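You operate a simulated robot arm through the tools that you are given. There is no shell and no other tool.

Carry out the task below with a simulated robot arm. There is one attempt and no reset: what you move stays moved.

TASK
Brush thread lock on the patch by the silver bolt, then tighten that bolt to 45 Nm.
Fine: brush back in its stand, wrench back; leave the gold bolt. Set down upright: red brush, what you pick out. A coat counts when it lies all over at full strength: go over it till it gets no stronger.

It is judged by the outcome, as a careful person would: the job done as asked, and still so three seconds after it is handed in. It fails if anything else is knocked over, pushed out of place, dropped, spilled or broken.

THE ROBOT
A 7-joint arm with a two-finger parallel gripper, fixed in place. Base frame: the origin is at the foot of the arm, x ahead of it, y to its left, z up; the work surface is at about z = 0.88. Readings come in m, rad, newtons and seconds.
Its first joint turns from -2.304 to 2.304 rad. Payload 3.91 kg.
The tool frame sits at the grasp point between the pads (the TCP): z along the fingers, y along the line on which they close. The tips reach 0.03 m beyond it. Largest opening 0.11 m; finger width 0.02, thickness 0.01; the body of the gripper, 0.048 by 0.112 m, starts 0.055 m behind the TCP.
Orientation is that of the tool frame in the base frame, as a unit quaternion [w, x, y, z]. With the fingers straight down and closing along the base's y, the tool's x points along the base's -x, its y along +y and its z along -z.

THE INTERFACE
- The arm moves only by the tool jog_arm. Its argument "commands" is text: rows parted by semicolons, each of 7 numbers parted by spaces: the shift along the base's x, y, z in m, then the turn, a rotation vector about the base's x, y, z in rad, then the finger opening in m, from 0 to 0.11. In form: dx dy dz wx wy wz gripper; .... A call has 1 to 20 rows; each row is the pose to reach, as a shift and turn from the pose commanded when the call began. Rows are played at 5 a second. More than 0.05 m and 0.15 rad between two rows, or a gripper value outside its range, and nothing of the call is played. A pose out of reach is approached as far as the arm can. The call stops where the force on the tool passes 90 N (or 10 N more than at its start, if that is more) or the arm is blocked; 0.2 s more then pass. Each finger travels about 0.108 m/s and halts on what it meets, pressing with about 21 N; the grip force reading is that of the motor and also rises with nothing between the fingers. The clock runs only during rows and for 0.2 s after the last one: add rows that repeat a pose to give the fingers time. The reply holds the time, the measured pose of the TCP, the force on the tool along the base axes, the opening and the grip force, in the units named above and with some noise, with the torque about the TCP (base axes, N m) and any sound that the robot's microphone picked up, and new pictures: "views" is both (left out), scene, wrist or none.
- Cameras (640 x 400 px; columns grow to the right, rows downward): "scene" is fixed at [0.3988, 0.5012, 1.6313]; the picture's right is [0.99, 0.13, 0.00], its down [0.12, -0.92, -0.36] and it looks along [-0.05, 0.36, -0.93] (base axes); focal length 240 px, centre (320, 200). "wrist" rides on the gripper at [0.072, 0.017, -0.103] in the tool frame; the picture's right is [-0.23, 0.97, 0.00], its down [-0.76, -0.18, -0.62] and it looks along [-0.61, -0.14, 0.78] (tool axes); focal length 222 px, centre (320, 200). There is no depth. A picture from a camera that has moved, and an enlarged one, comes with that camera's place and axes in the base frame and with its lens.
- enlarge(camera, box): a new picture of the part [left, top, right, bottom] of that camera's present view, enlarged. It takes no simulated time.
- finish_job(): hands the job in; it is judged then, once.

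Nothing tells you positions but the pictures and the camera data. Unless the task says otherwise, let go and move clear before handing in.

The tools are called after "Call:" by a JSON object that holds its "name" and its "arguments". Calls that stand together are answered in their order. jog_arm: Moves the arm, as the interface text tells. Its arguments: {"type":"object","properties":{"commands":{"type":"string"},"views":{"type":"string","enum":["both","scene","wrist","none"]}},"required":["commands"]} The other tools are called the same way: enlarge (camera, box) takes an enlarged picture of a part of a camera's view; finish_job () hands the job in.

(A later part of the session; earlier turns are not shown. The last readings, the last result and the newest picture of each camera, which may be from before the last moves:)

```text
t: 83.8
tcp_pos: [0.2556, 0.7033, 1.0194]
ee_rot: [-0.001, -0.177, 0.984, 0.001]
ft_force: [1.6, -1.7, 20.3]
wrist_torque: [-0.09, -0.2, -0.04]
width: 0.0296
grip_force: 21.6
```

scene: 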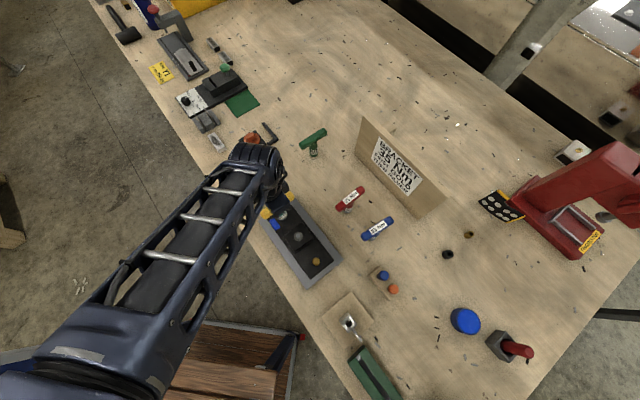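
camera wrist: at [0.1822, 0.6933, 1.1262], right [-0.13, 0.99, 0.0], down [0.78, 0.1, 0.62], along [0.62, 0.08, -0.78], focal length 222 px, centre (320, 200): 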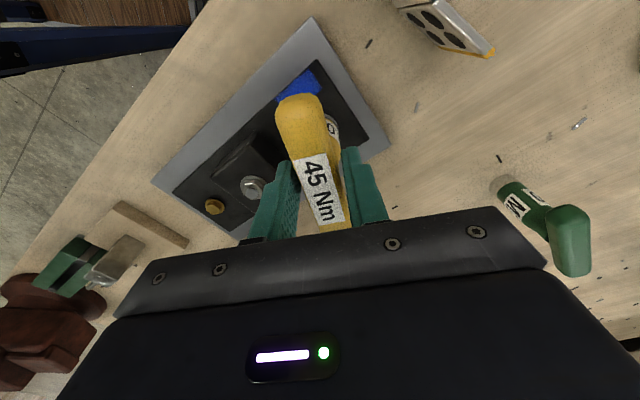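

Call:
{"name": "jog_arm", "arguments": {"commands": "0 0 0 0 0 -0.07 0; 0 0 0 0 0 -0.14 0; 0 0 0 0 0 -0.21 0; 0 0 0 0 0 -0.28 0", "views": "wrist"}}

Call:
{"name": "enlarge", "arguments": {"camera": "wrist", "box": [240, 60, 420, 230]}}

Call:
{"name": "enlarge", "arguments": {"camera": "scene", "box": [265, 195, 305, 235]}}

```text
t: 84.8
tcp_pos: [0.2543, 0.7017, 1.0193]
ee_rot: [0.001, -0.038, 0.999, 0.001]
ft_force: [-1.3, 1.2, 3.5]
wrist_torque: [0.12, 0.17, 0.04]
width: 0.0292
grip_force: 21.2
camera wrist: at [0.1818, 0.7136, 1.1227], right [0.15, 0.99, 0.0], down [0.77, -0.12, 0.62], along [0.62, -0.1, -0.78], focal length 222 px, centre (320, 200)
```

wrist: 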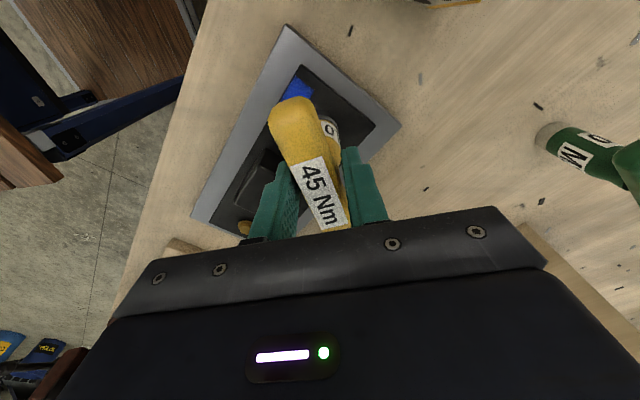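

```text
2.35 times, centred on (330, 145) of wrist
camera zoom: at [0.1818, 0.7136, 1.1227], right [0.15, 0.99, 0.0], down [0.77, -0.12, 0.62], along [0.62, -0.1, -0.78], focal length 523 px, centre (296, 329)
```

zoom: 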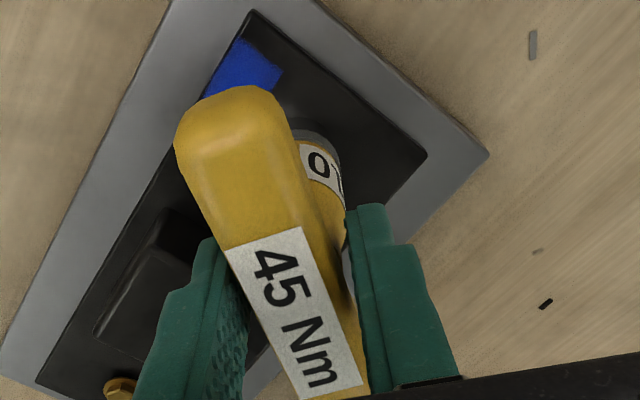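

```text
10.00 times, centred on (285, 215) of scene
camera zoom: at [0.3988, 0.5012, 1.6313], right [0.99, 0.13, 0.0], down [0.12, -0.92, -0.36], along [-0.05, 0.36, -0.93], focal length 2400 px, centre (670, 50)
```

zoom: 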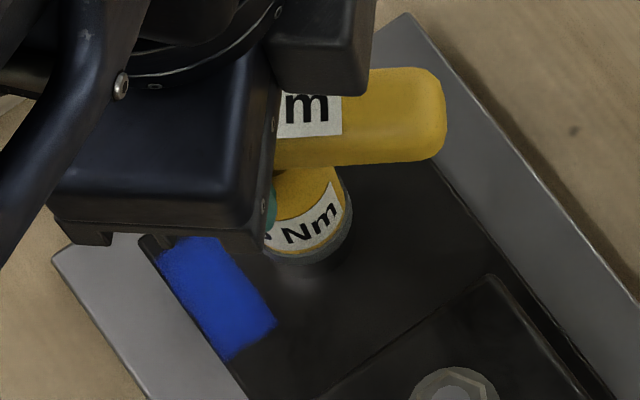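

The bar now lags a little behind the gripper, so the socket is gripping the bolt head. I keep turning clockwise and watch torque and sound.

Call:
{"name": "jog_arm", "arguments": {"commands": "0 0 0 0 0 -0.05 0; 0 0 0 0 0 -0.1 0; 0 0 0 0 0 -0.15 0", "views": "none"}}

Call:
{"name": "jog_arm", "arguments": {"commands": "0 0 0 0 0 -0.05 0; 0 0 0 0 0 -0.1 0; 0 0 0 0 0 -0.15 0", "views": "wrist"}}

Call:
{"name": "enlarge", "arguments": {"camera": "scene", "box": [265, 195, 305, 235]}}

```text
t: 85.6
tcp_pos: [0.2555, 0.7028, 1.0193]
ee_rot: [-0.001, 0.038, 0.999, 0.0]
ft_force: [-1.3, 3.3, -3.2]
wrist_torque: [0.27, 0.12, 0.0]
width: 0.0295
grip_force: 20.7
```

```text
t: 86.4
tcp_pos: [0.2551, 0.7036, 1.0188]
ee_rot: [0.001, 0.112, 0.994, 0.0]
ft_force: [-0.7, 1.9, -4.1]
wrist_torque: [0.19, 0.04, 0.04]
width: 0.0292
grip_force: 21.2
camera wrist: at [0.1889, 0.7356, 1.123], right [0.44, 0.9, 0.0], down [0.7, -0.34, 0.62], along [0.56, -0.27, -0.78], focal length 222 px, centre (320, 200)
```

wrist: 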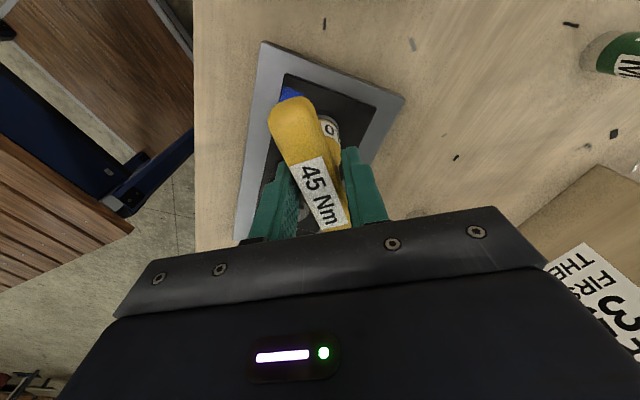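

```text
10.00 times, centred on (285, 215) of scene
camera zoom: at [0.3988, 0.5012, 1.6313], right [0.99, 0.13, 0.0], down [0.12, -0.92, -0.36], along [-0.05, 0.36, -0.93], focal length 2400 px, centre (670, 50)
```

zoom: 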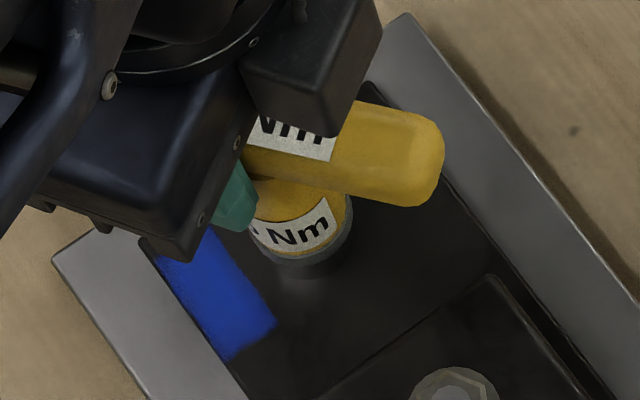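

The wrench turns with the gripper without notable torque, so the bolt is either still loose or not fully engaged. I press lightly and continue clockwise.

Call:
{"name": "jog_arm", "arguments": {"commands": "0 0 -0.0008 0 0 0 0; 0 0 -0.0016 0 0 0 0; 0 0 -0.0016 0 0 0 0", "views": "none"}}

Call:
{"name": "jog_arm", "arguments": {"commands": "0 0 0 0 0 -0.06 0; 0 0 0 0 0 -0.12 0; 0 0 0 0 0 -0.18 0; 0 0 0 0 0 -0.24 0", "views": "none"}}

Call:
{"name": "jog_arm", "arguments": {"commands": "0 0 0 0 0 -0.06 0; 0 0 0 0 0 -0.12 0; 0 0 0 0 0 -0.18 0; 0 0 0 0 0 -0.24 0", "views": "wrist"}}

Call:
{"name": "enlarge", "arguments": {"camera": "scene", "box": [265, 195, 305, 235]}}

```text
t: 87.2
tcp_pos: [0.2559, 0.7027, 1.0196]
ee_rot: [0.001, 0.112, 0.994, 0.0]
ft_force: [1.1, 2.5, 12.0]
wrist_torque: [0.05, -0.11, -0.05]
width: 0.0292
grip_force: 20.5
```

```text
t: 88.2
tcp_pos: [0.2541, 0.7035, 1.019]
ee_rot: [-0.001, 0.23, 0.973, 0.001]
ft_force: [-1.5, 9.9, 16.2]
wrist_torque: [0.67, -0.08, 0.23]
width: 0.0296
grip_force: 21.3
```

```text
t: 89.2
tcp_pos: [0.2549, 0.7031, 1.0179]
ee_rot: [0.001, 0.345, 0.939, 0.0]
ft_force: [0.9, 11.9, 12.5]
wrist_torque: [0.81, -0.21, 0.19]
width: 0.0294
grip_force: 20.8
camera wrist: at [0.2113, 0.7625, 1.1217], right [0.8, 0.59, 0.0], down [0.47, -0.63, 0.62], along [0.37, -0.5, -0.78], focal length 222 px, centre (320, 200)
```

wrist: 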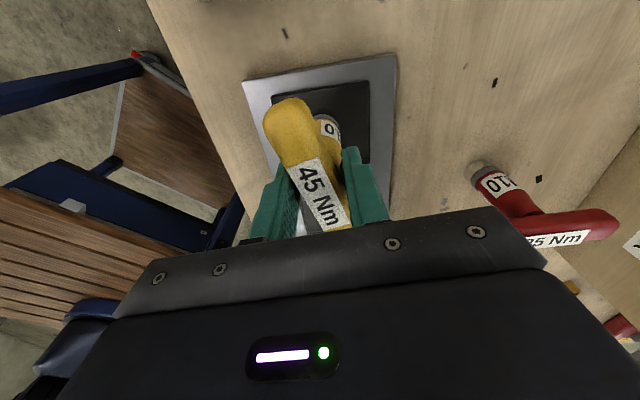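

```text
10.00 times, centred on (285, 215) of scene
camera zoom: at [0.3988, 0.5012, 1.6313], right [0.99, 0.13, 0.0], down [0.12, -0.92, -0.36], along [-0.05, 0.36, -0.93], focal length 2400 px, centre (670, 50)
```

zoom: 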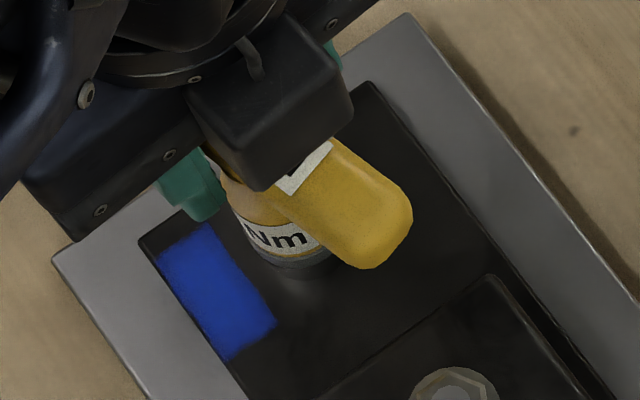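

Side load (Fy≈12 N) shows the socket is captive on the bolt head and the wrench axis is ~3 mm off the TCP; I shift the TCP +3 mm in y to relieve it, then continue turning.

Call:
{"name": "jog_arm", "arguments": {"commands": "0 0.0015 0 0 0 0 0; 0 0.003 0 0 0 0 0; 0 0.003 0 0 0 0 0", "views": "none"}}

Call:
{"name": "jog_arm", "arguments": {"commands": "-0.0001 0.0002 0 0 0 -0.06 0; -0.0002 0.0003 0 0 0 -0.12 0; -0.0003 0.0005 0 0 0 -0.18 0", "views": "wrist"}}

Call:
{"name": "enlarge", "arguments": {"camera": "scene", "box": [265, 195, 305, 235]}}

```text
t: 90.0
tcp_pos: [0.2544, 0.7042, 1.0167]
ee_rot: [0.0, 0.344, 0.939, -0.001]
ft_force: [2.1, -2.0, 6.1]
wrist_torque: [-0.26, -0.42, -0.05]
width: 0.0291
grip_force: 21.6
```

```text
t: 90.8
tcp_pos: [0.2547, 0.7057, 1.0177]
ee_rot: [0.001, 0.428, 0.904, 0.0]
ft_force: [-1.2, 0.9, -2.5]
wrist_torque: [0.02, 0.03, 0.03]
width: 0.0292
grip_force: 21.3
camera wrist: at [0.2224, 0.7731, 1.1211], right [0.9, 0.44, 0.0], down [0.35, -0.7, 0.62], along [0.27, -0.56, -0.78], focal length 222 px, centre (320, 200)
```

wrist: 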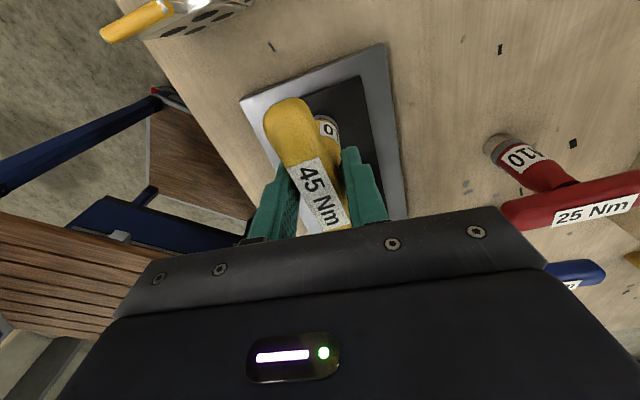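

```text
10.00 times, centred on (285, 215) of scene
camera zoom: at [0.3988, 0.5012, 1.6313], right [0.99, 0.13, 0.0], down [0.12, -0.92, -0.36], along [-0.05, 0.36, -0.93], focal length 2400 px, centre (670, 50)
```

zoom: 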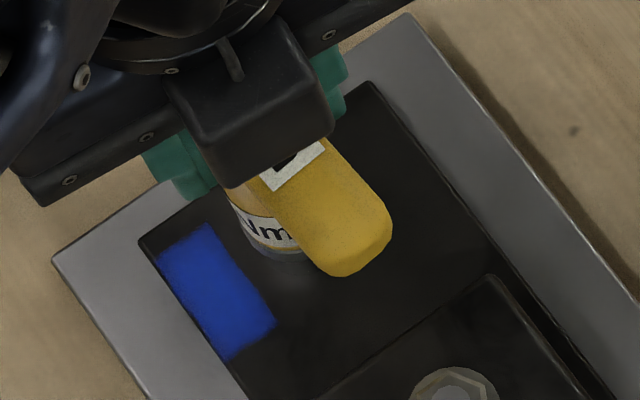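

Call:
{"name": "enlarge", "arguments": {"camera": "scene", "box": [280, 205, 305, 225]}}

Call:
{"name": "enlarge", "arguments": {"camera": "wrist", "box": [240, 60, 420, 230]}}

Call:
{"name": "enlarge", "arguments": {"camera": "wrist", "box": [300, 80, 360, 140]}}

```text
16.00 times, centred on (292, 215) of scene
camera zoom: at [0.3988, 0.5012, 1.6313], right [0.99, 0.13, 0.0], down [0.12, -0.92, -0.36], along [-0.05, 0.36, -0.93], focal length 3840 px, centre (760, -40)
```

zoom: 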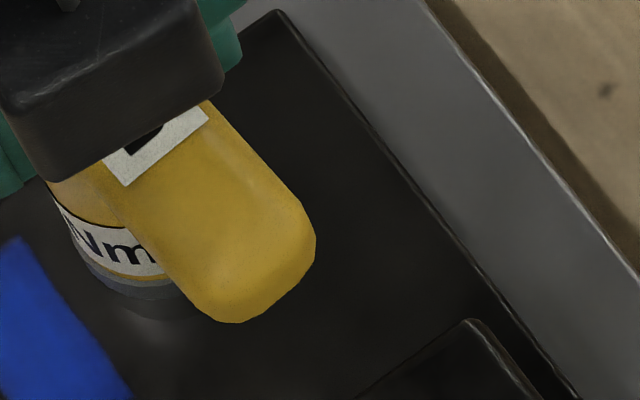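

```text
2.35 times, centred on (330, 145) of wrist
camera zoom: at [0.2224, 0.7731, 1.1211], right [0.9, 0.44, 0.0], down [0.35, -0.7, 0.62], along [0.27, -0.56, -0.78], focal length 523 px, centre (296, 329)
```

zoom: 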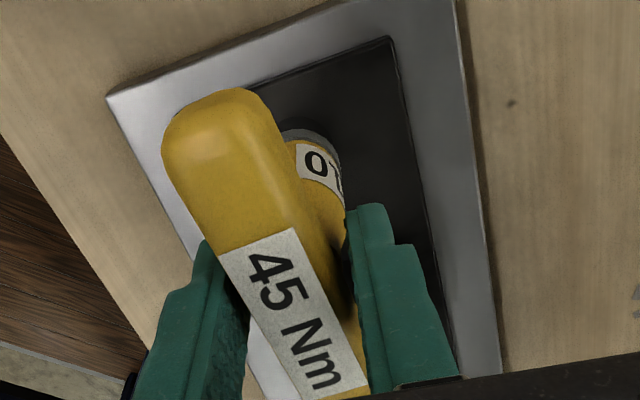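

```text
6.67 times, centred on (330, 110) of wrist
camera zoom: at [0.2224, 0.7731, 1.1211], right [0.9, 0.44, 0.0], down [0.35, -0.7, 0.62], along [0.27, -0.56, -0.78], focal length 1481 px, centre (253, 800)
```

zoom: 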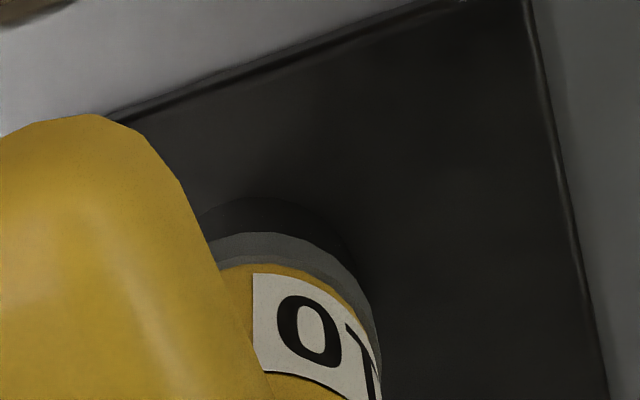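

No resistance this time, but there was no downward contact either. I press down again and turn, keeping the lateral correction.

Call:
{"name": "jog_arm", "arguments": {"commands": "0 0 -0.001 0 0 0 0; 0 0 -0.002 0 0 0 0; 0 0 -0.003 0 0 0 0; 0 0 -0.003 0 0 0 0", "views": "none"}}

Call:
{"name": "jog_arm", "arguments": {"commands": "-0.0001 0.0001 0 0 0 -0.06 0; -0.0003 0.0002 0 0 0 -0.12 0; -0.0004 0.0003 0 0 0 -0.18 0", "views": "none"}}

Call:
{"name": "jog_arm", "arguments": {"commands": "-0.0001 0.0001 0 0 0 -0.06 0; -0.0003 0.0002 0 0 0 -0.12 0; -0.0004 0.0003 0 0 0 -0.18 0", "views": "wrist"}}

```text
t: 91.8
tcp_pos: [0.2544, 0.7052, 1.0152]
ee_rot: [0.0, 0.428, 0.904, 0.001]
ft_force: [-1.7, 1.1, 20.0]
wrist_torque: [0.03, 0.05, -0.02]
width: 0.0295
grip_force: 21.0
```

```text
t: 92.6
tcp_pos: [0.2548, 0.7061, 1.0154]
ee_rot: [0.001, 0.508, 0.861, 0.0]
ft_force: [-0.1, 3.3, 7.0]
wrist_torque: [0.28, -0.2, 0.08]
width: 0.0292
grip_force: 21.1
```

```text
t: 93.4
tcp_pos: [0.2552, 0.7066, 1.0145]
ee_rot: [0.001, 0.583, 0.812, 0.0]
ft_force: [10.1, 1.3, 7.8]
wrist_torque: [0.08, -0.87, 0.13]
width: 0.0294
grip_force: 21.2
camera wrist: at [0.2484, 0.7805, 1.1186], right [1.0, 0.1, 0.0], down [0.07, -0.78, 0.62], along [0.06, -0.62, -0.78], focal length 222 px, centre (320, 200)
```

wrist: 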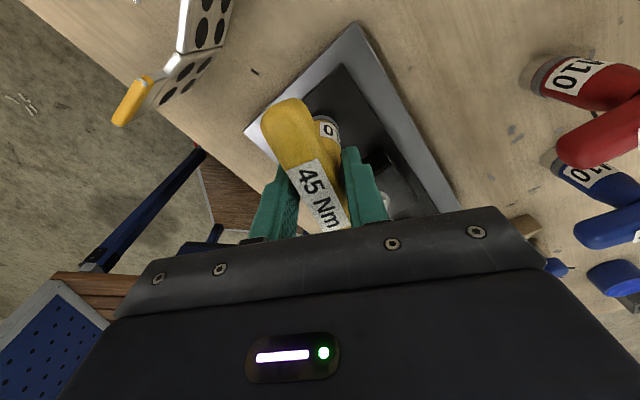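

There's mild torque (≈0.1–0.2 N m) but the bar slips in yaw because the fingers hold the round body below it. I will regrip higher so the pads clamp the bar itself; first I measure the bar's present angle.

Call:
{"name": "enlarge", "arguments": {"camera": "wrist", "box": [240, 70, 420, 240]}}

Call:
{"name": "enlarge", "arguments": {"camera": "scene", "box": [260, 190, 310, 240]}}

```text
2.35 times, centred on (330, 155) of wrist
camera zoom: at [0.2484, 0.7805, 1.1186], right [1.0, 0.1, 0.0], down [0.07, -0.78, 0.62], along [0.06, -0.62, -0.78], focal length 523 px, centre (296, 306)
```

zoom: 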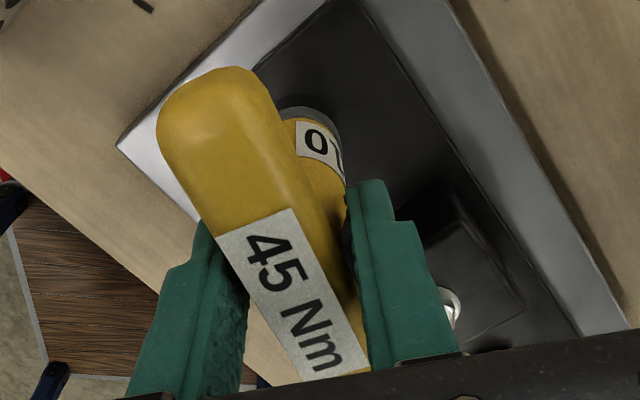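

```text
8.00 times, centred on (285, 215) of scene
camera zoom: at [0.3988, 0.5012, 1.6313], right [0.99, 0.13, 0.0], down [0.12, -0.92, -0.36], along [-0.05, 0.36, -0.93], focal length 1920 px, centre (600, 80)
```

zoom: 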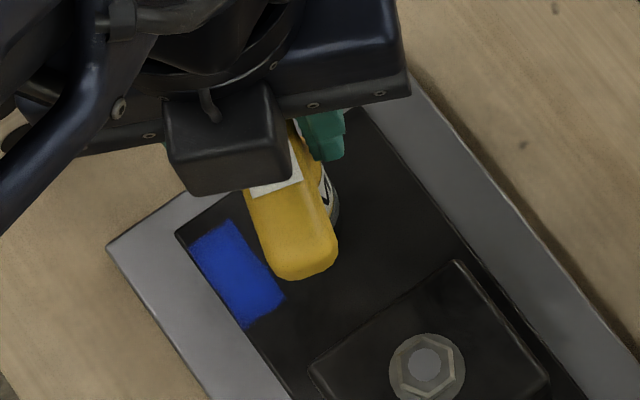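

The bar is at about −61° while the gripper is at −71°; the bolt axis works out at (0.257, 0.705). I relieve the side load, open just enough, rise 18 mm, realign with the bar and check before regripping.

Call:
{"name": "jog_arm", "arguments": {"commands": "0.0012 0.0007 0.001 0 0 0 0; 0.0012 0.0007 0.001 0 0 0 0; 0.0012 0.0007 0.001 0 0 0 0.025; 0.0012 0.0007 0.001 0 0 0 0.029; 0.0012 0.0007 0.001 0 0 0 0.032; 0.0012 0.0007 0.001 0 0 0 0.04; 0.0012 0.0007 0.001 0 0 0 0.05; 0.0012 0.0007 0.001 0 0 0 0.055;0.0012 0.0007 0.001 0 0 0 0.055", "views": "wrist"}}

Call:
{"name": "enlarge", "arguments": {"camera": "wrist", "box": [240, 70, 420, 240]}}

```text
t: 95.4
tcp_pos: [0.2541, 0.7074, 1.0156]
ee_rot: [0.0, 0.582, 0.813, -0.001]
ft_force: [0.0, -0.2, -1.4]
wrist_torque: [-0.01, 0.0, -0.01]
width: 0.0551
grip_force: 0.0
camera wrist: at [0.248, 0.7813, 1.1194], right [1.0, 0.1, 0.0], down [0.08, -0.78, 0.62], along [0.06, -0.62, -0.78], focal length 222 px, centre (320, 200)
```

wrist: 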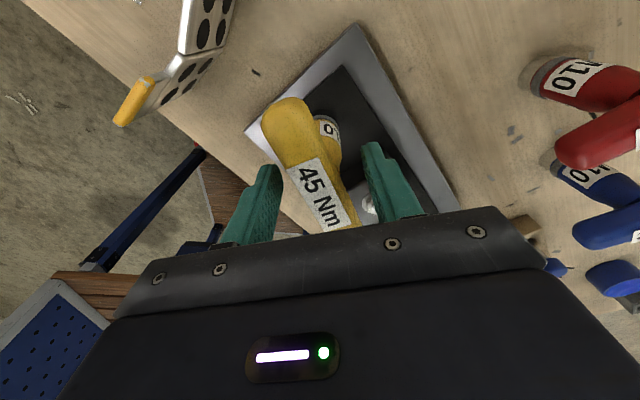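

```text
2.35 times, centred on (330, 155) of wrist
camera zoom: at [0.248, 0.7813, 1.1194], right [1.0, 0.1, 0.0], down [0.08, -0.78, 0.62], along [0.06, -0.62, -0.78], focal length 523 px, centre (296, 306)
```

zoom: 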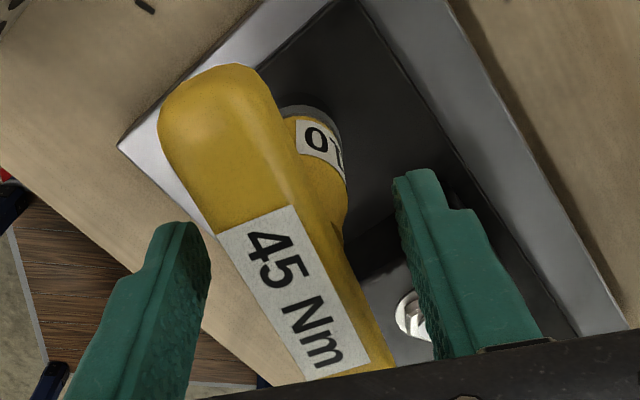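

The wrench stands on the bolt by itself. I raise the open gripper and realign with the bar.

Call:
{"name": "jog_arm", "arguments": {"commands": "0 0 0.01 0 0 0.06 0.055; 0.0005 -0.001 0.02 0 0 0.12 0.055; 0.0013 -0.0033 0.03 0 0 0.175 0.055; 0.0013 -0.0033 0.06 0 0 0.175 0.055; 0.0013 -0.0033 0.06 0 0 0.175 0.055", "views": "wrist"}}

Call:
{"name": "enlarge", "arguments": {"camera": "wrist", "box": [240, 70, 420, 240]}}

Call:
{"name": "enlarge", "arguments": {"camera": "scene", "box": [255, 185, 315, 245]}}

```text
t: 96.6
tcp_pos: [0.2558, 0.704, 1.0749]
ee_rot: [0.0, 0.509, 0.861, 0.0]
ft_force: [0.5, -0.2, -0.2]
wrist_torque: [0.02, 0.03, -0.01]
width: 0.055
grip_force: 0.0
camera wrist: at [0.2364, 0.7758, 1.1798], right [0.96, 0.27, 0.0], down [0.21, -0.75, 0.62], along [0.17, -0.6, -0.78], focal length 222 px, centre (320, 200)
```

wrist: 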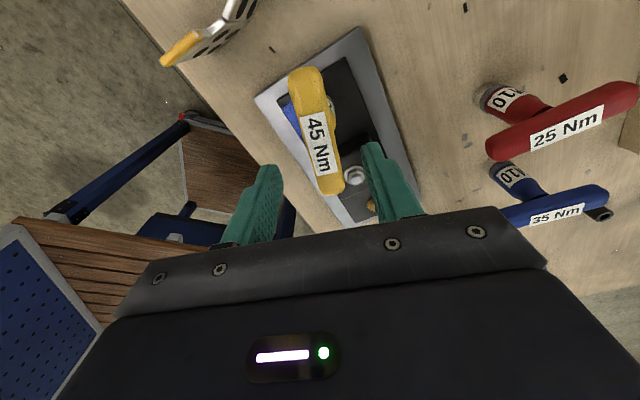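

```text
2.35 times, centred on (330, 155) of wrist
camera zoom: at [0.2364, 0.7758, 1.1798], right [0.96, 0.27, 0.0], down [0.21, -0.75, 0.62], along [0.17, -0.6, -0.78], focal length 523 px, centre (296, 306)
```

zoom: 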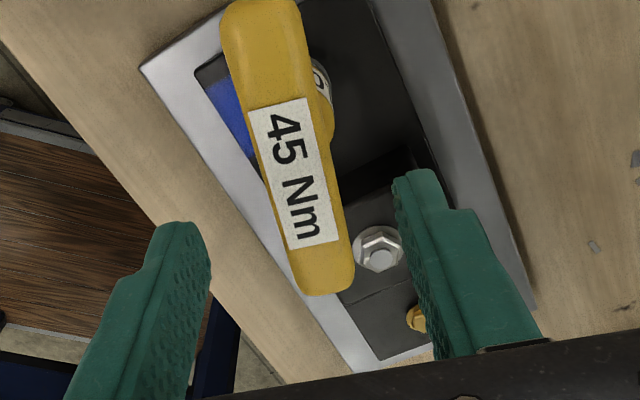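

```text
6.67 times, centred on (285, 215) of scene
camera zoom: at [0.3988, 0.5012, 1.6313], right [0.99, 0.13, 0.0], down [0.12, -0.92, -0.36], along [-0.05, 0.36, -0.93], focal length 1600 px, centre (553, 100)
```

zoom: 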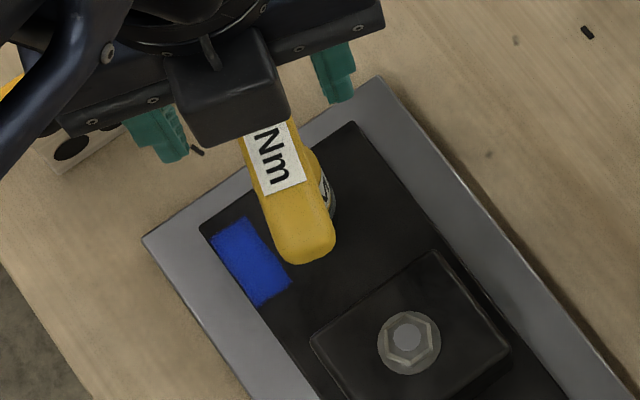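

Bar is well centred and aligned with the gripper. I lower so the pads reach only the bar and close.

Call:
{"name": "jog_arm", "arguments": {"commands": "0.0007 0.0007 -0.02 0 0 0 0.055; 0.0007 0.0007 -0.043 0 0 0 0.055; 0.0007 0.0007 -0.043 0 0 0 0.04; 0.0007 0.0007 -0.043 0 0 0 0.025; 0.0007 0.0007 -0.043 0 0 0 0; 0.0007 0.0007 -0.043 0 0 0 0; 0.0007 0.0007 -0.043 0 0 0 0", "views": "wrist"}}

Call:
{"name": "enlarge", "arguments": {"camera": "wrist", "box": [240, 70, 420, 240]}}

```text
t: 98.2
tcp_pos: [0.2574, 0.7056, 1.033]
ee_rot: [0.0, 0.509, 0.861, 0.0]
ft_force: [-0.5, 0.0, 0.5]
wrist_torque: [-0.03, 0.01, 0.03]
width: 0.0236
grip_force: 21.6
camera wrist: at [0.2392, 0.7765, 1.1365], right [0.96, 0.27, 0.0], down [0.21, -0.75, 0.62], along [0.17, -0.6, -0.78], focal length 222 px, centre (320, 200)
```

wrist: 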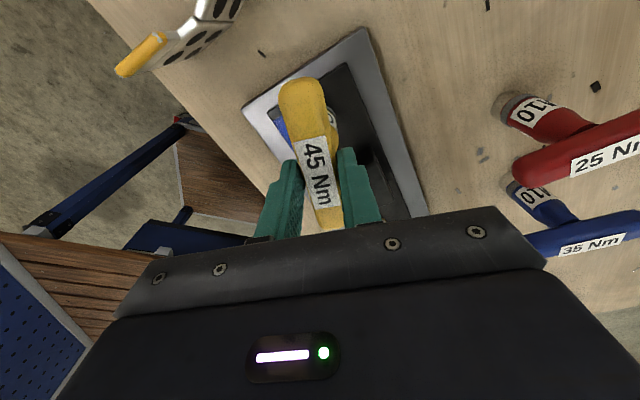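

```text
2.35 times, centred on (330, 155) of wrist
camera zoom: at [0.2392, 0.7765, 1.1365], right [0.96, 0.27, 0.0], down [0.21, -0.75, 0.62], along [0.17, -0.6, -0.78], focal length 523 px, centre (296, 306)
```

zoom: 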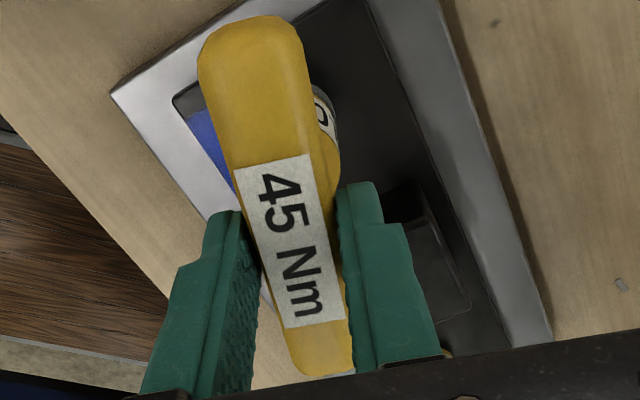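

Now the bar itself is clamped (0.0236). I turn clockwise in small steps, reading torque.

Call:
{"name": "jog_arm", "arguments": {"commands": "0 0 -0.0005 0 0 -0.04 0; 0 0 -0.0005 0 0 -0.08 0; 0 0 -0.0005 0 0 -0.12 0", "views": "none"}}

Call:
{"name": "jog_arm", "arguments": {"commands": "0 0 -0.0005 0 0 -0.04 0; 0 0 -0.0005 0 0 -0.08 0; 0 0 -0.0005 0 0 -0.12 0", "views": "wrist"}}

```text
t: 99.0
tcp_pos: [0.2567, 0.7048, 1.0324]
ee_rot: [0.0, 0.56, 0.829, 0.0]
ft_force: [2.3, -6.6, 9.2]
wrist_torque: [-0.65, -0.26, 0.08]
width: 0.0236
grip_force: 21.3
```

```text
t: 99.8
tcp_pos: [0.2571, 0.706, 1.0316]
ee_rot: [0.0, 0.609, 0.793, 0.001]
ft_force: [-2.1, -4.7, 19.7]
wrist_torque: [0.0, 0.15, 0.16]
width: 0.0238
grip_force: 20.8
camera wrist: at [0.2546, 0.7793, 1.1361], right [1.0, 0.03, 0.0], down [0.03, -0.78, 0.62], along [0.02, -0.62, -0.78], focal length 222 px, centre (320, 200)
```

wrist: 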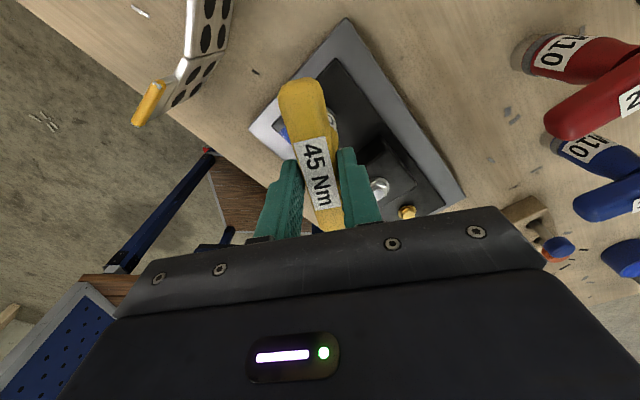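

Call:
{"name": "jog_arm", "arguments": {"commands": "0 0 0.0005 0 0 -0.07 0; 0 0 0.0005 0 0 -0.14 0; 0 0 0.0005 0 0 -0.21 0; 0 0 0.0005 0 0 -0.28 0", "views": "none"}}

Call:
{"name": "jog_arm", "arguments": {"commands": "0 0 0 0 0 -0.07 0; 0 0 0 0 0 -0.14 0; 0 0 0 0 0 -0.21 0; 0 0 0 0 0 -0.28 0", "views": "wrist"}}

Call:
{"name": "enlarge", "arguments": {"camera": "scene", "box": [255, 185, 315, 245]}}

```text
t: 100.8
tcp_pos: [0.2573, 0.7063, 1.0323]
ee_rot: [0.0, 0.714, 0.7, 0.0]
ft_force: [-3.9, 3.0, 9.0]
wrist_torque: [0.43, 0.21, 0.07]
width: 0.0237
grip_force: 21.1
```

```text
t: 101.8
tcp_pos: [0.2581, 0.7044, 1.0309]
ee_rot: [0.001, 0.805, 0.593, -0.001]
ft_force: [0.3, 0.6, -0.2]
wrist_torque: [-0.02, 0.02, 0.01]
width: 0.0236
grip_force: 20.8
camera wrist: at [0.296, 0.7688, 1.1356], right [0.86, -0.5, 0.0], down [-0.39, -0.67, 0.62], along [-0.31, -0.54, -0.78], focal length 222 px, centre (320, 200)
```

wrist: 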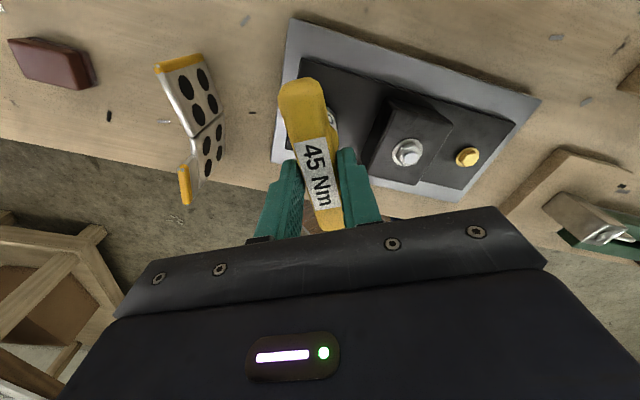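

```text
6.67 times, centred on (285, 215) of scene
camera zoom: at [0.3988, 0.5012, 1.6313], right [0.99, 0.13, 0.0], down [0.12, -0.92, -0.36], along [-0.05, 0.36, -0.93], focal length 1600 px, centre (553, 100)
```

zoom: 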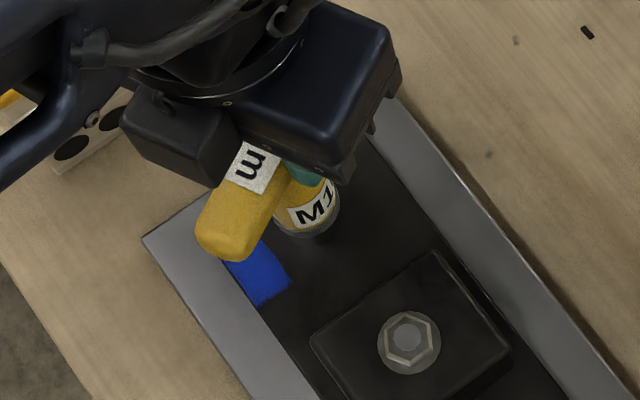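

The vertical force vanishes at bar angles 60° apart (≈+20°, −40°, −100°), which suggests the hex has been lining up but the socket hasn't dropped on. I'm at such an angle now, so I press down gently here.

Call:
{"name": "jog_arm", "arguments": {"commands": "0 0 -0.001 0 0 0 0; 0 0 -0.002 0 0 0 0; 0 0 -0.002 0 0 0 0", "views": "none"}}

Call:
{"name": "enlarge", "arguments": {"camera": "scene", "box": [275, 200, 305, 225]}}

Call:
{"name": "enlarge", "arguments": {"camera": "wrist", "box": [310, 90, 370, 150]}}

```text
t: 102.6
tcp_pos: [0.2583, 0.7038, 1.031]
ee_rot: [-0.001, 0.805, 0.594, 0.0]
ft_force: [-1.8, -3.7, 19.2]
wrist_torque: [-0.22, 0.08, 0.01]
width: 0.0237
grip_force: 21.1
```

```text
16.00 times, centred on (290, 212) of scene
camera zoom: at [0.3988, 0.5012, 1.6313], right [0.99, 0.13, 0.0], down [0.12, -0.92, -0.36], along [-0.05, 0.36, -0.93], focal length 3840 px, centre (800, 0)
```

zoom: 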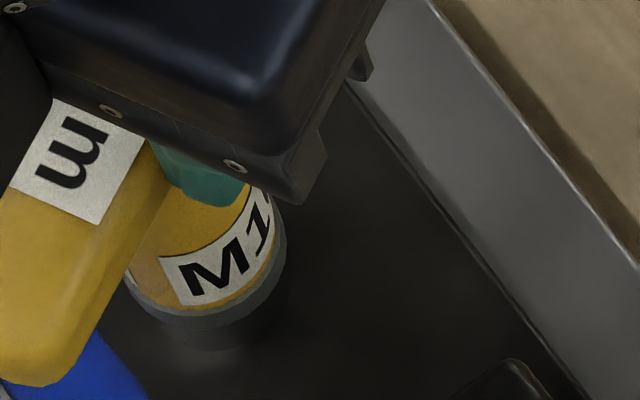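

```text
6.67 times, centred on (340, 120) of wrist
camera zoom: at [0.2954, 0.769, 1.1355], right [0.86, -0.5, 0.0], down [-0.39, -0.68, 0.62], along [-0.31, -0.54, -0.78], focal length 1481 px, centre (187, 733)
```

zoom: 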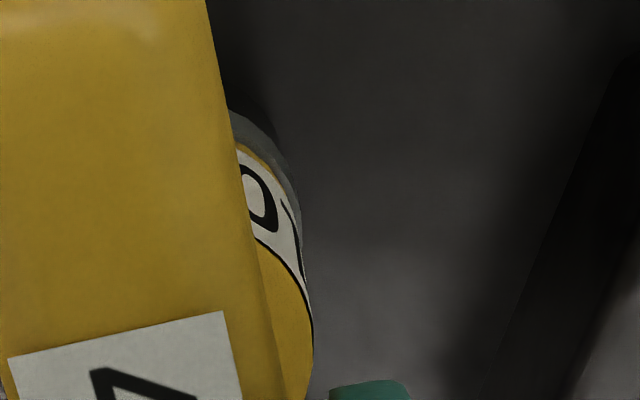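

Call:
{"name": "enlarge", "arguments": {"camera": "scene", "box": [282, 214, 294, 224]}}

```text
16.00 times, centred on (288, 219) of scene
camera zoom: at [0.3988, 0.5012, 1.6313], right [0.99, 0.13, 0.0], down [0.12, -0.92, -0.36], along [-0.05, 0.36, -0.93], focal length 3840 px, centre (832, -104)
```

zoom: 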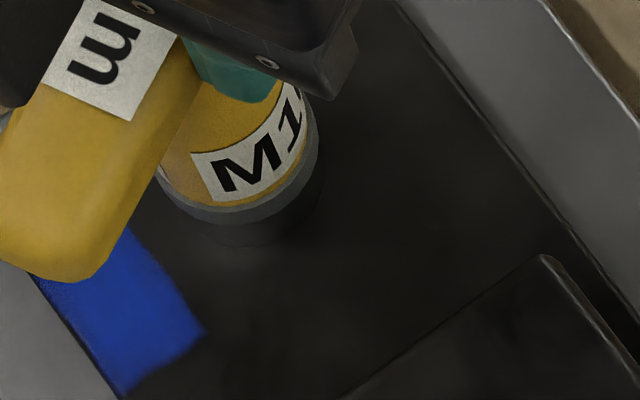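

The socket's lower edge is at the flange, so it is over the head. I keep turning clockwise with light pressure, watching for rising torque or a click.

Call:
{"name": "jog_arm", "arguments": {"commands": "0 0 0.0003 0 0 -0.07 0; 0 0 0.0003 0 0 -0.14 0; 0 0 0.0003 0 0 -0.21 0; 0 0 0.0003 0 0 -0.28 0", "views": "none"}}

Call:
{"name": "jog_arm", "arguments": {"commands": "0 0 0 0 0 -0.07 0; 0 0 0 0 0 -0.14 0; 0 0 0 0 0 -0.21 0; 0 0 0 0 0 -0.28 0", "views": "none"}}

Call:
{"name": "jog_arm", "arguments": {"commands": "0 0 0 0 0 -0.07 0; 0 0 0 0 0 -0.14 0; 0 0 0 0 0 -0.21 0; 0 0 0 0 0 -0.28 0", "views": "wrist"}}

```text
t: 103.6
tcp_pos: [0.2571, 0.7052, 1.0299]
ee_rot: [0.0, 0.879, 0.476, -0.001]
ft_force: [1.0, -0.4, 1.2]
wrist_torque: [-0.14, -0.01, 0.08]
width: 0.0238
grip_force: 21.1
```

```text
t: 104.6
tcp_pos: [0.2563, 0.7037, 1.03]
ee_rot: [0.0, 0.924, 0.382, 0.0]
ft_force: [0.8, 0.1, 0.4]
wrist_torque: [-0.02, -0.03, 0.15]
width: 0.0238
grip_force: 20.9
out of reach, approached as far as the arm can: row 4
```

```text
t: 105.6
tcp_pos: [0.2572, 0.7045, 1.0304]
ee_rot: [0.0, 0.924, 0.382, 0.0]
ft_force: [0.1, -0.5, -1.0]
wrist_torque: [0.01, 0.01, 0.21]
width: 0.0238
grip_force: 20.8
out of reach, approached as far as the arm can: row 1, 2, 3, 4
camera wrist: at [0.3212, 0.7441, 1.1343], right [0.53, -0.85, 0.0], down [-0.66, -0.41, 0.62], along [-0.53, -0.33, -0.78], focal length 222 px, centre (320, 200)
```

wrist: 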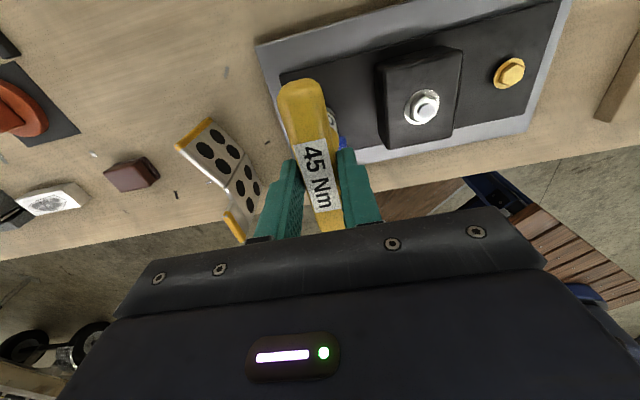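

The wrist has reached its turning limit at −135°, with the resisting torque rising slowly (0.08→0.15→0.21 N m), so the bolt is being turned. I release, rise clear, turn the gripper back 180°, and will regrip the bar.

Call:
{"name": "jog_arm", "arguments": {"commands": "0 0 0 0 0 0 0.015; 0 0 0 0 0 0 0.022; 0 0 0 0 0 0 0.03; 0 0 0 0 0 0 0.045; 0 0 0 0 0 0 0.055; 0 0 0.02 0 0 0 0.055; 0 0 0.045 0 0 0 0.055; 0 0 0.045 0 0 0 0.055", "views": "wrist"}}

```text
t: 107.4
tcp_pos: [0.2558, 0.7027, 1.076]
ee_rot: [0.0, 0.924, 0.382, 0.0]
ft_force: [-1.6, 0.3, -0.1]
wrist_torque: [0.01, -0.03, -0.03]
width: 0.0552
grip_force: 0.1
camera wrist: at [0.3207, 0.7434, 1.1797], right [0.53, -0.85, 0.0], down [-0.67, -0.41, 0.62], along [-0.53, -0.33, -0.78], focal length 222 px, centre (320, 200)
```

wrist: 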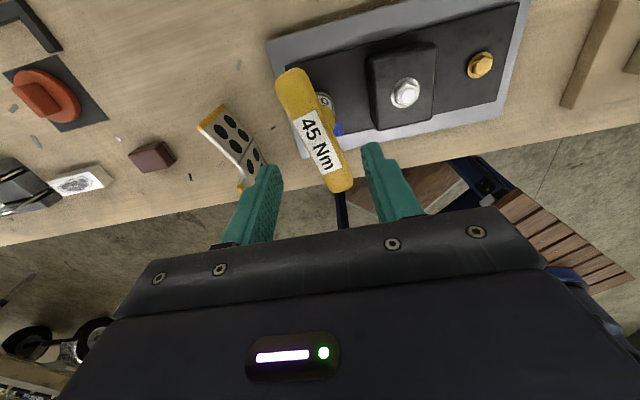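

Released, the wrench sprang back a little (bar now lags the gripper), so torque was really building up. I measure the bar's angle now.

Call:
{"name": "enlarge", "arguments": {"camera": "wrist", "box": [240, 60, 420, 230]}}

Call:
{"name": "enlarge", "arguments": {"camera": "scene", "box": [255, 185, 315, 245]}}

```text
2.35 times, centred on (330, 145) of wrist
camera zoom: at [0.3207, 0.7434, 1.1797], right [0.53, -0.85, 0.0], down [-0.67, -0.41, 0.62], along [-0.53, -0.33, -0.78], focal length 523 px, centre (296, 329)
```

zoom: 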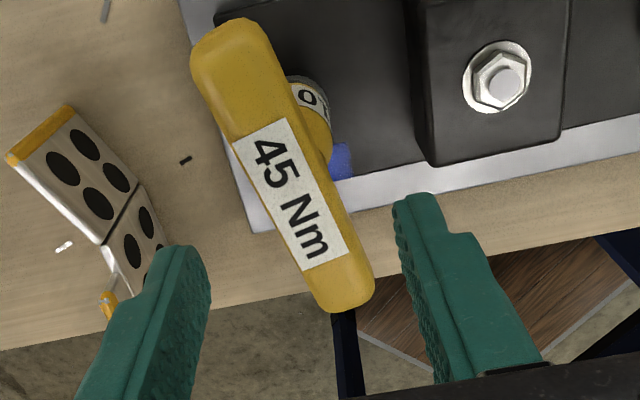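

```text
6.67 times, centred on (285, 215) of scene
camera zoom: at [0.3988, 0.5012, 1.6313], right [0.99, 0.13, 0.0], down [0.12, -0.92, -0.36], along [-0.05, 0.36, -0.93], focal length 1600 px, centre (553, 100)
```

zoom: 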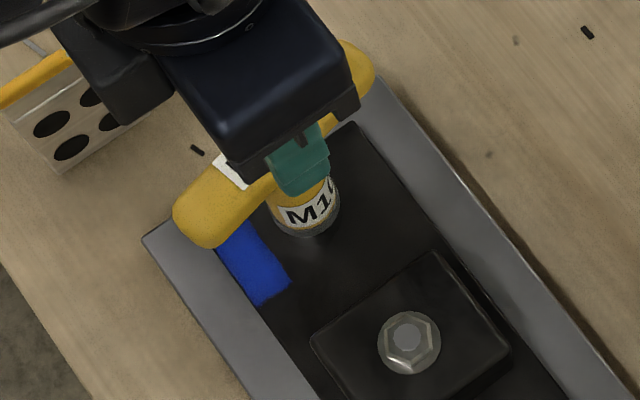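

The bar is at about −123° (≡ +57°). I turn the gripper back in two calls to +57°.

Call:
{"name": "jog_arm", "arguments": {"commands": "0 0 0 0 0 0.14 0.055; 0 0 0 0 0 0.28 0.055; 0 0 0 0 0 0.42 0.055; 0 0 0 0 0 0.56 0.055; 0 0 0 0 0 0.7 0.055; 0 0 0 0 0 0.84 0.055; 0 0 0 0 0 0.98 0.055; 0 0 0 0 0 1.12 0.055; 0 0 0 0 0 1.26 0.055; 0 0 0 0 0 1.4 0.055; 0 0 0 0 0 1.54 0.055; 0 0 0 0 0 1.67 0.055; 0 0 0 0 0 1.67 0.055", "views": "none"}}

```text
t: 110.2
tcp_pos: [0.2568, 0.7041, 1.0752]
ee_rot: [0.0, 0.336, 0.942, 0.0]
ft_force: [-0.6, 1.2, 0.4]
wrist_torque: [0.01, -0.01, 0.01]
width: 0.0552
grip_force: 0.1
```

Call:
{"name": "jog_arm", "arguments": {"commands": "0 0 0 0 0 0.14 0.055; 0 0 0 0 0 0.28 0.055; 0 0 0 0 0 0.42 0.055; 0 0 0 0 0 0.56 0.055; 0 0 0 0 0 0.7 0.055; 0 0 0 0 0 0.84 0.055; 0 0 0 0 0 0.98 0.055; 0 0 0 0 0 1.12 0.055; 0 0 0 0 0 1.26 0.055; 0 0 0 0 0 1.4 0.055; 0 0 0 0 0 1.54 0.055; 0 0 0 0 0 1.676 0.055; 0 0 0 0 0 1.676 0.055", "views": "wrist"}}

Call:
{"name": "enlarge", "arguments": {"camera": "wrist", "box": [240, 60, 420, 230]}}

```text
t: 113.0
tcp_pos: [0.2579, 0.705, 1.0749]
ee_rot: [0.001, -0.474, 0.88, 0.0]
ft_force: [-0.1, 0.6, 0.1]
wrist_torque: [0.0, 0.04, 0.01]
width: 0.0548
grip_force: 0.1
camera wrist: at [0.2042, 0.6537, 1.1792], right [-0.69, 0.72, 0.0], down [0.57, 0.54, 0.62], along [0.45, 0.43, -0.78], focal length 222 px, centre (320, 200)
```

wrist: 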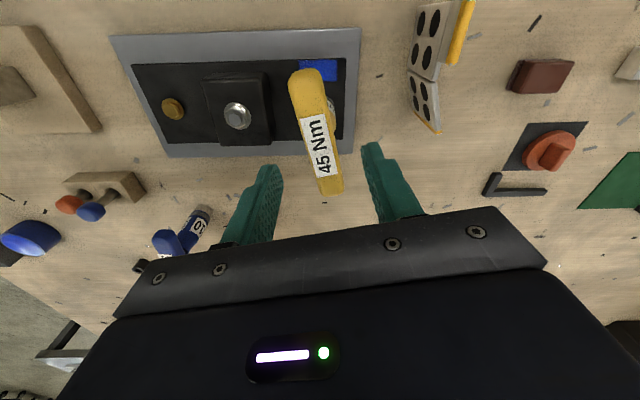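

```text
2.35 times, centred on (330, 145) of wrist
camera zoom: at [0.2042, 0.6537, 1.1792], right [-0.69, 0.72, 0.0], down [0.57, 0.54, 0.62], along [0.45, 0.43, -0.78], focal length 523 px, centre (296, 329)
```

zoom: 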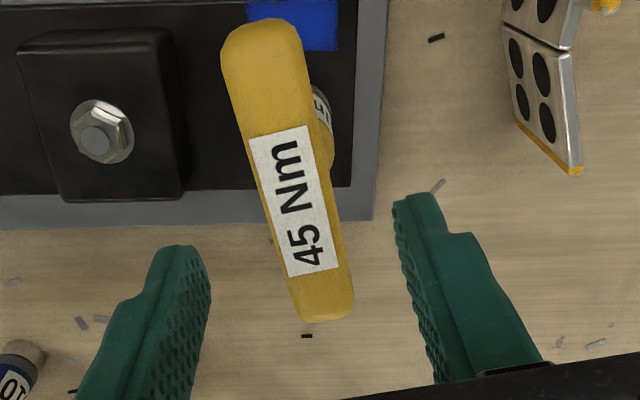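

Aligned. I lower, grip the bar, and then turn clockwise in small steps.

Call:
{"name": "jog_arm", "arguments": {"commands": "0 0 -0.02 0 0 0 0.055; 0 0 -0.043 0 0 0 0.055; 0 0 -0.043 0 0 0 0.04; 0 0 -0.043 0 0 0 0.025; 0 0 -0.043 0 0 0 0; 0 0 -0.043 0 0 0 0; 0 0 -0.043 0 0 0 0", "views": "none"}}

Call:
{"name": "jog_arm", "arguments": {"commands": "0 0 -0.0005 0 0 -0.05 0; 0 0 -0.0005 0 0 -0.1 0; 0 0 -0.0005 0 0 -0.15 0; 0 0 -0.0005 0 0 -0.2 0", "views": "none"}}

Call:
{"name": "jog_arm", "arguments": {"commands": "0 0 0 0 0 -0.05 0; 0 0 0 0 0 -0.1 0; 0 0 0 0 0 -0.15 0; 0 0 0 0 0 -0.2 0", "views": "wrist"}}

```text
t: 114.6
tcp_pos: [0.2569, 0.7055, 1.0317]
ee_rot: [0.0, -0.474, 0.88, 0.001]
ft_force: [-0.2, -0.4, 0.3]
wrist_torque: [-0.01, 0.02, 0.01]
width: 0.0236
grip_force: 21.4
```

```text
t: 115.6
tcp_pos: [0.2561, 0.7043, 1.0306]
ee_rot: [0.0, -0.383, 0.924, 0.0]
ft_force: [0.4, -0.5, 0.2]
wrist_torque: [0.02, -0.01, 0.24]
width: 0.0236
grip_force: 21.0
```

```text
t: 116.6
tcp_pos: [0.2562, 0.705, 1.0325]
ee_rot: [0.0, -0.29, 0.957, -0.001]
ft_force: [3.0, -1.6, -0.1]
wrist_torque: [-0.22, -0.26, 0.29]
width: 0.0236
grip_force: 20.8
camera wrist: at [0.1875, 0.6793, 1.1357], right [-0.35, 0.94, 0.0], down [0.73, 0.27, 0.62], along [0.58, 0.22, -0.78], focal length 222 px, centre (320, 200)
```

wrist: 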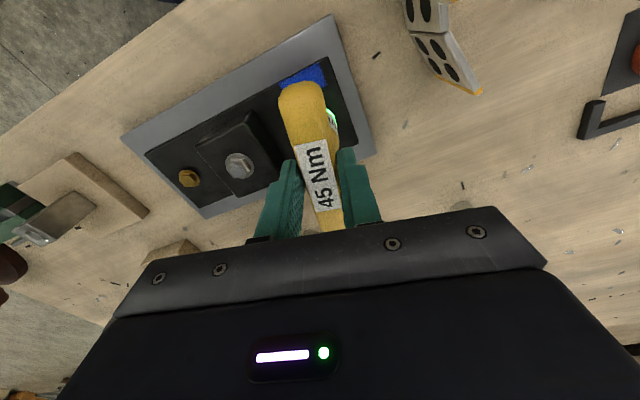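

Torque is rising: 0.24 → 0.29 N m with no press. A green spot shows near the wrench body; I look at it.

Call:
{"name": "enlarge", "arguments": {"camera": "wrist", "box": [290, 80, 370, 150]}}

Call:
{"name": "enlarge", "arguments": {"camera": "scene", "box": [265, 195, 305, 235]}}

```text
5.71 times, centred on (330, 115) of wrist
camera zoom: at [0.1875, 0.6793, 1.1357], right [-0.35, 0.94, 0.0], down [0.73, 0.27, 0.62], along [0.58, 0.22, -0.78], focal length 1269 px, centre (263, 686)
```

zoom: 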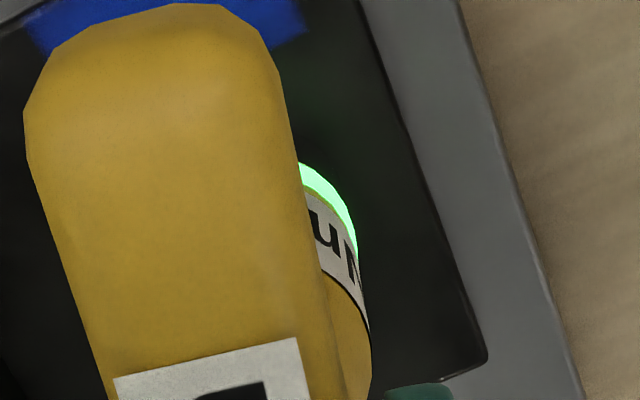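

```text
10.00 times, centred on (285, 215) of scene
camera zoom: at [0.3988, 0.5012, 1.6313], right [0.99, 0.13, 0.0], down [0.12, -0.92, -0.36], along [-0.05, 0.36, -0.93], focal length 2400 px, centre (670, 50)
```

zoom: 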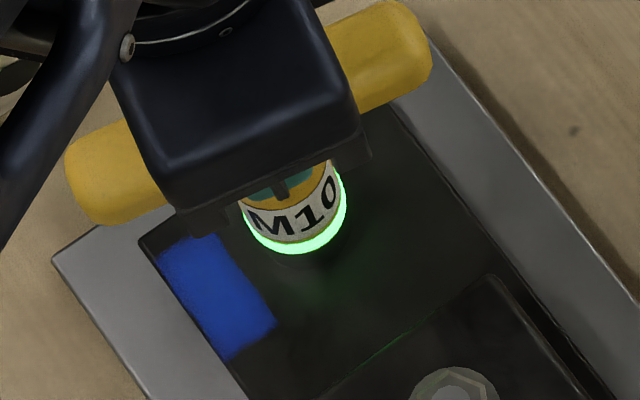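

The wrench's ring has lit green: the set torque is reached, so I stop turning. I let the fingers open to release the load and check.

Call:
{"name": "jog_arm", "arguments": {"commands": "0 0 0 0 0 0 0.01; 0 0 0 0 0 0 0.022; 0 0 0 0 0 0 0.03; 0 0 0 0 0 0 0.045; 0 0 0 0 0 0 0.055; 0 0 0 0 0 0 0.055", "views": "wrist"}}

Call:
{"name": "enlarge", "arguments": {"camera": "wrist", "box": [240, 60, 420, 230]}}

Call:
{"name": "enlarge", "arguments": {"camera": "scene", "box": [265, 195, 305, 235]}}

```text
t: 118.0
tcp_pos: [0.2559, 0.7056, 1.0316]
ee_rot: [0.0, -0.29, 0.957, -0.001]
ft_force: [0.1, -0.2, 0.1]
wrist_torque: [-0.01, -0.04, 0.01]
width: 0.0549
grip_force: 0.1
camera wrist: at [0.1873, 0.6793, 1.1357], right [-0.35, 0.94, 0.0], down [0.73, 0.27, 0.62], along [0.58, 0.22, -0.78], focal length 222 px, centre (320, 200)
```

wrist: 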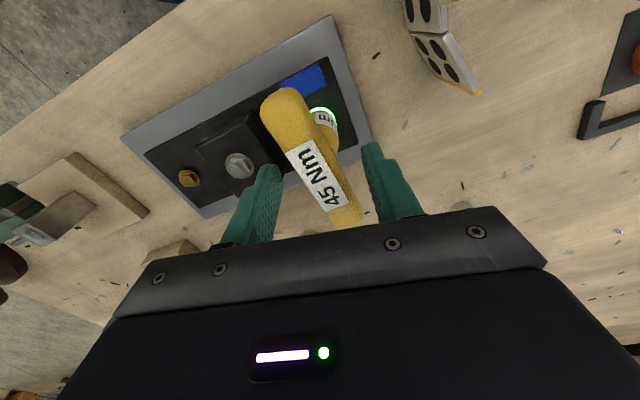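

```text
2.35 times, centred on (330, 145) of wrist
camera zoom: at [0.1873, 0.6793, 1.1357], right [-0.35, 0.94, 0.0], down [0.73, 0.27, 0.62], along [0.58, 0.22, -0.78], focal length 523 px, centre (296, 329)
```

zoom: 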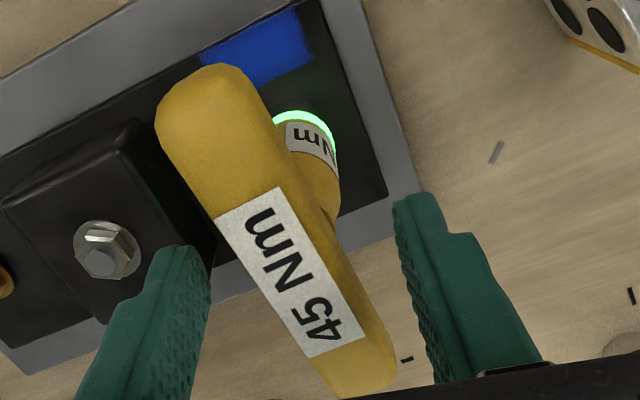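

```text
10.00 times, centred on (285, 215) of scene
camera zoom: at [0.3988, 0.5012, 1.6313], right [0.99, 0.13, 0.0], down [0.12, -0.92, -0.36], along [-0.05, 0.36, -0.93], focal length 2400 px, centre (670, 50)
```

zoom: 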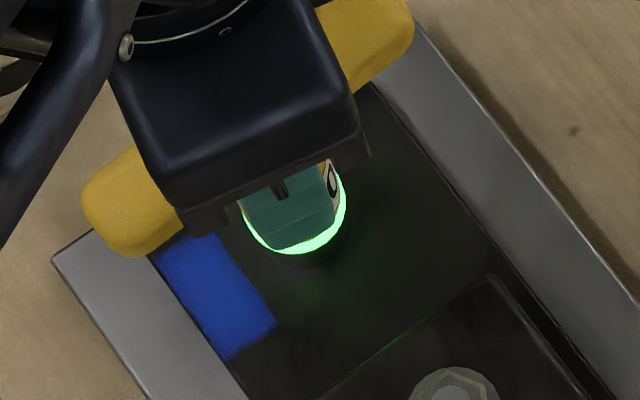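

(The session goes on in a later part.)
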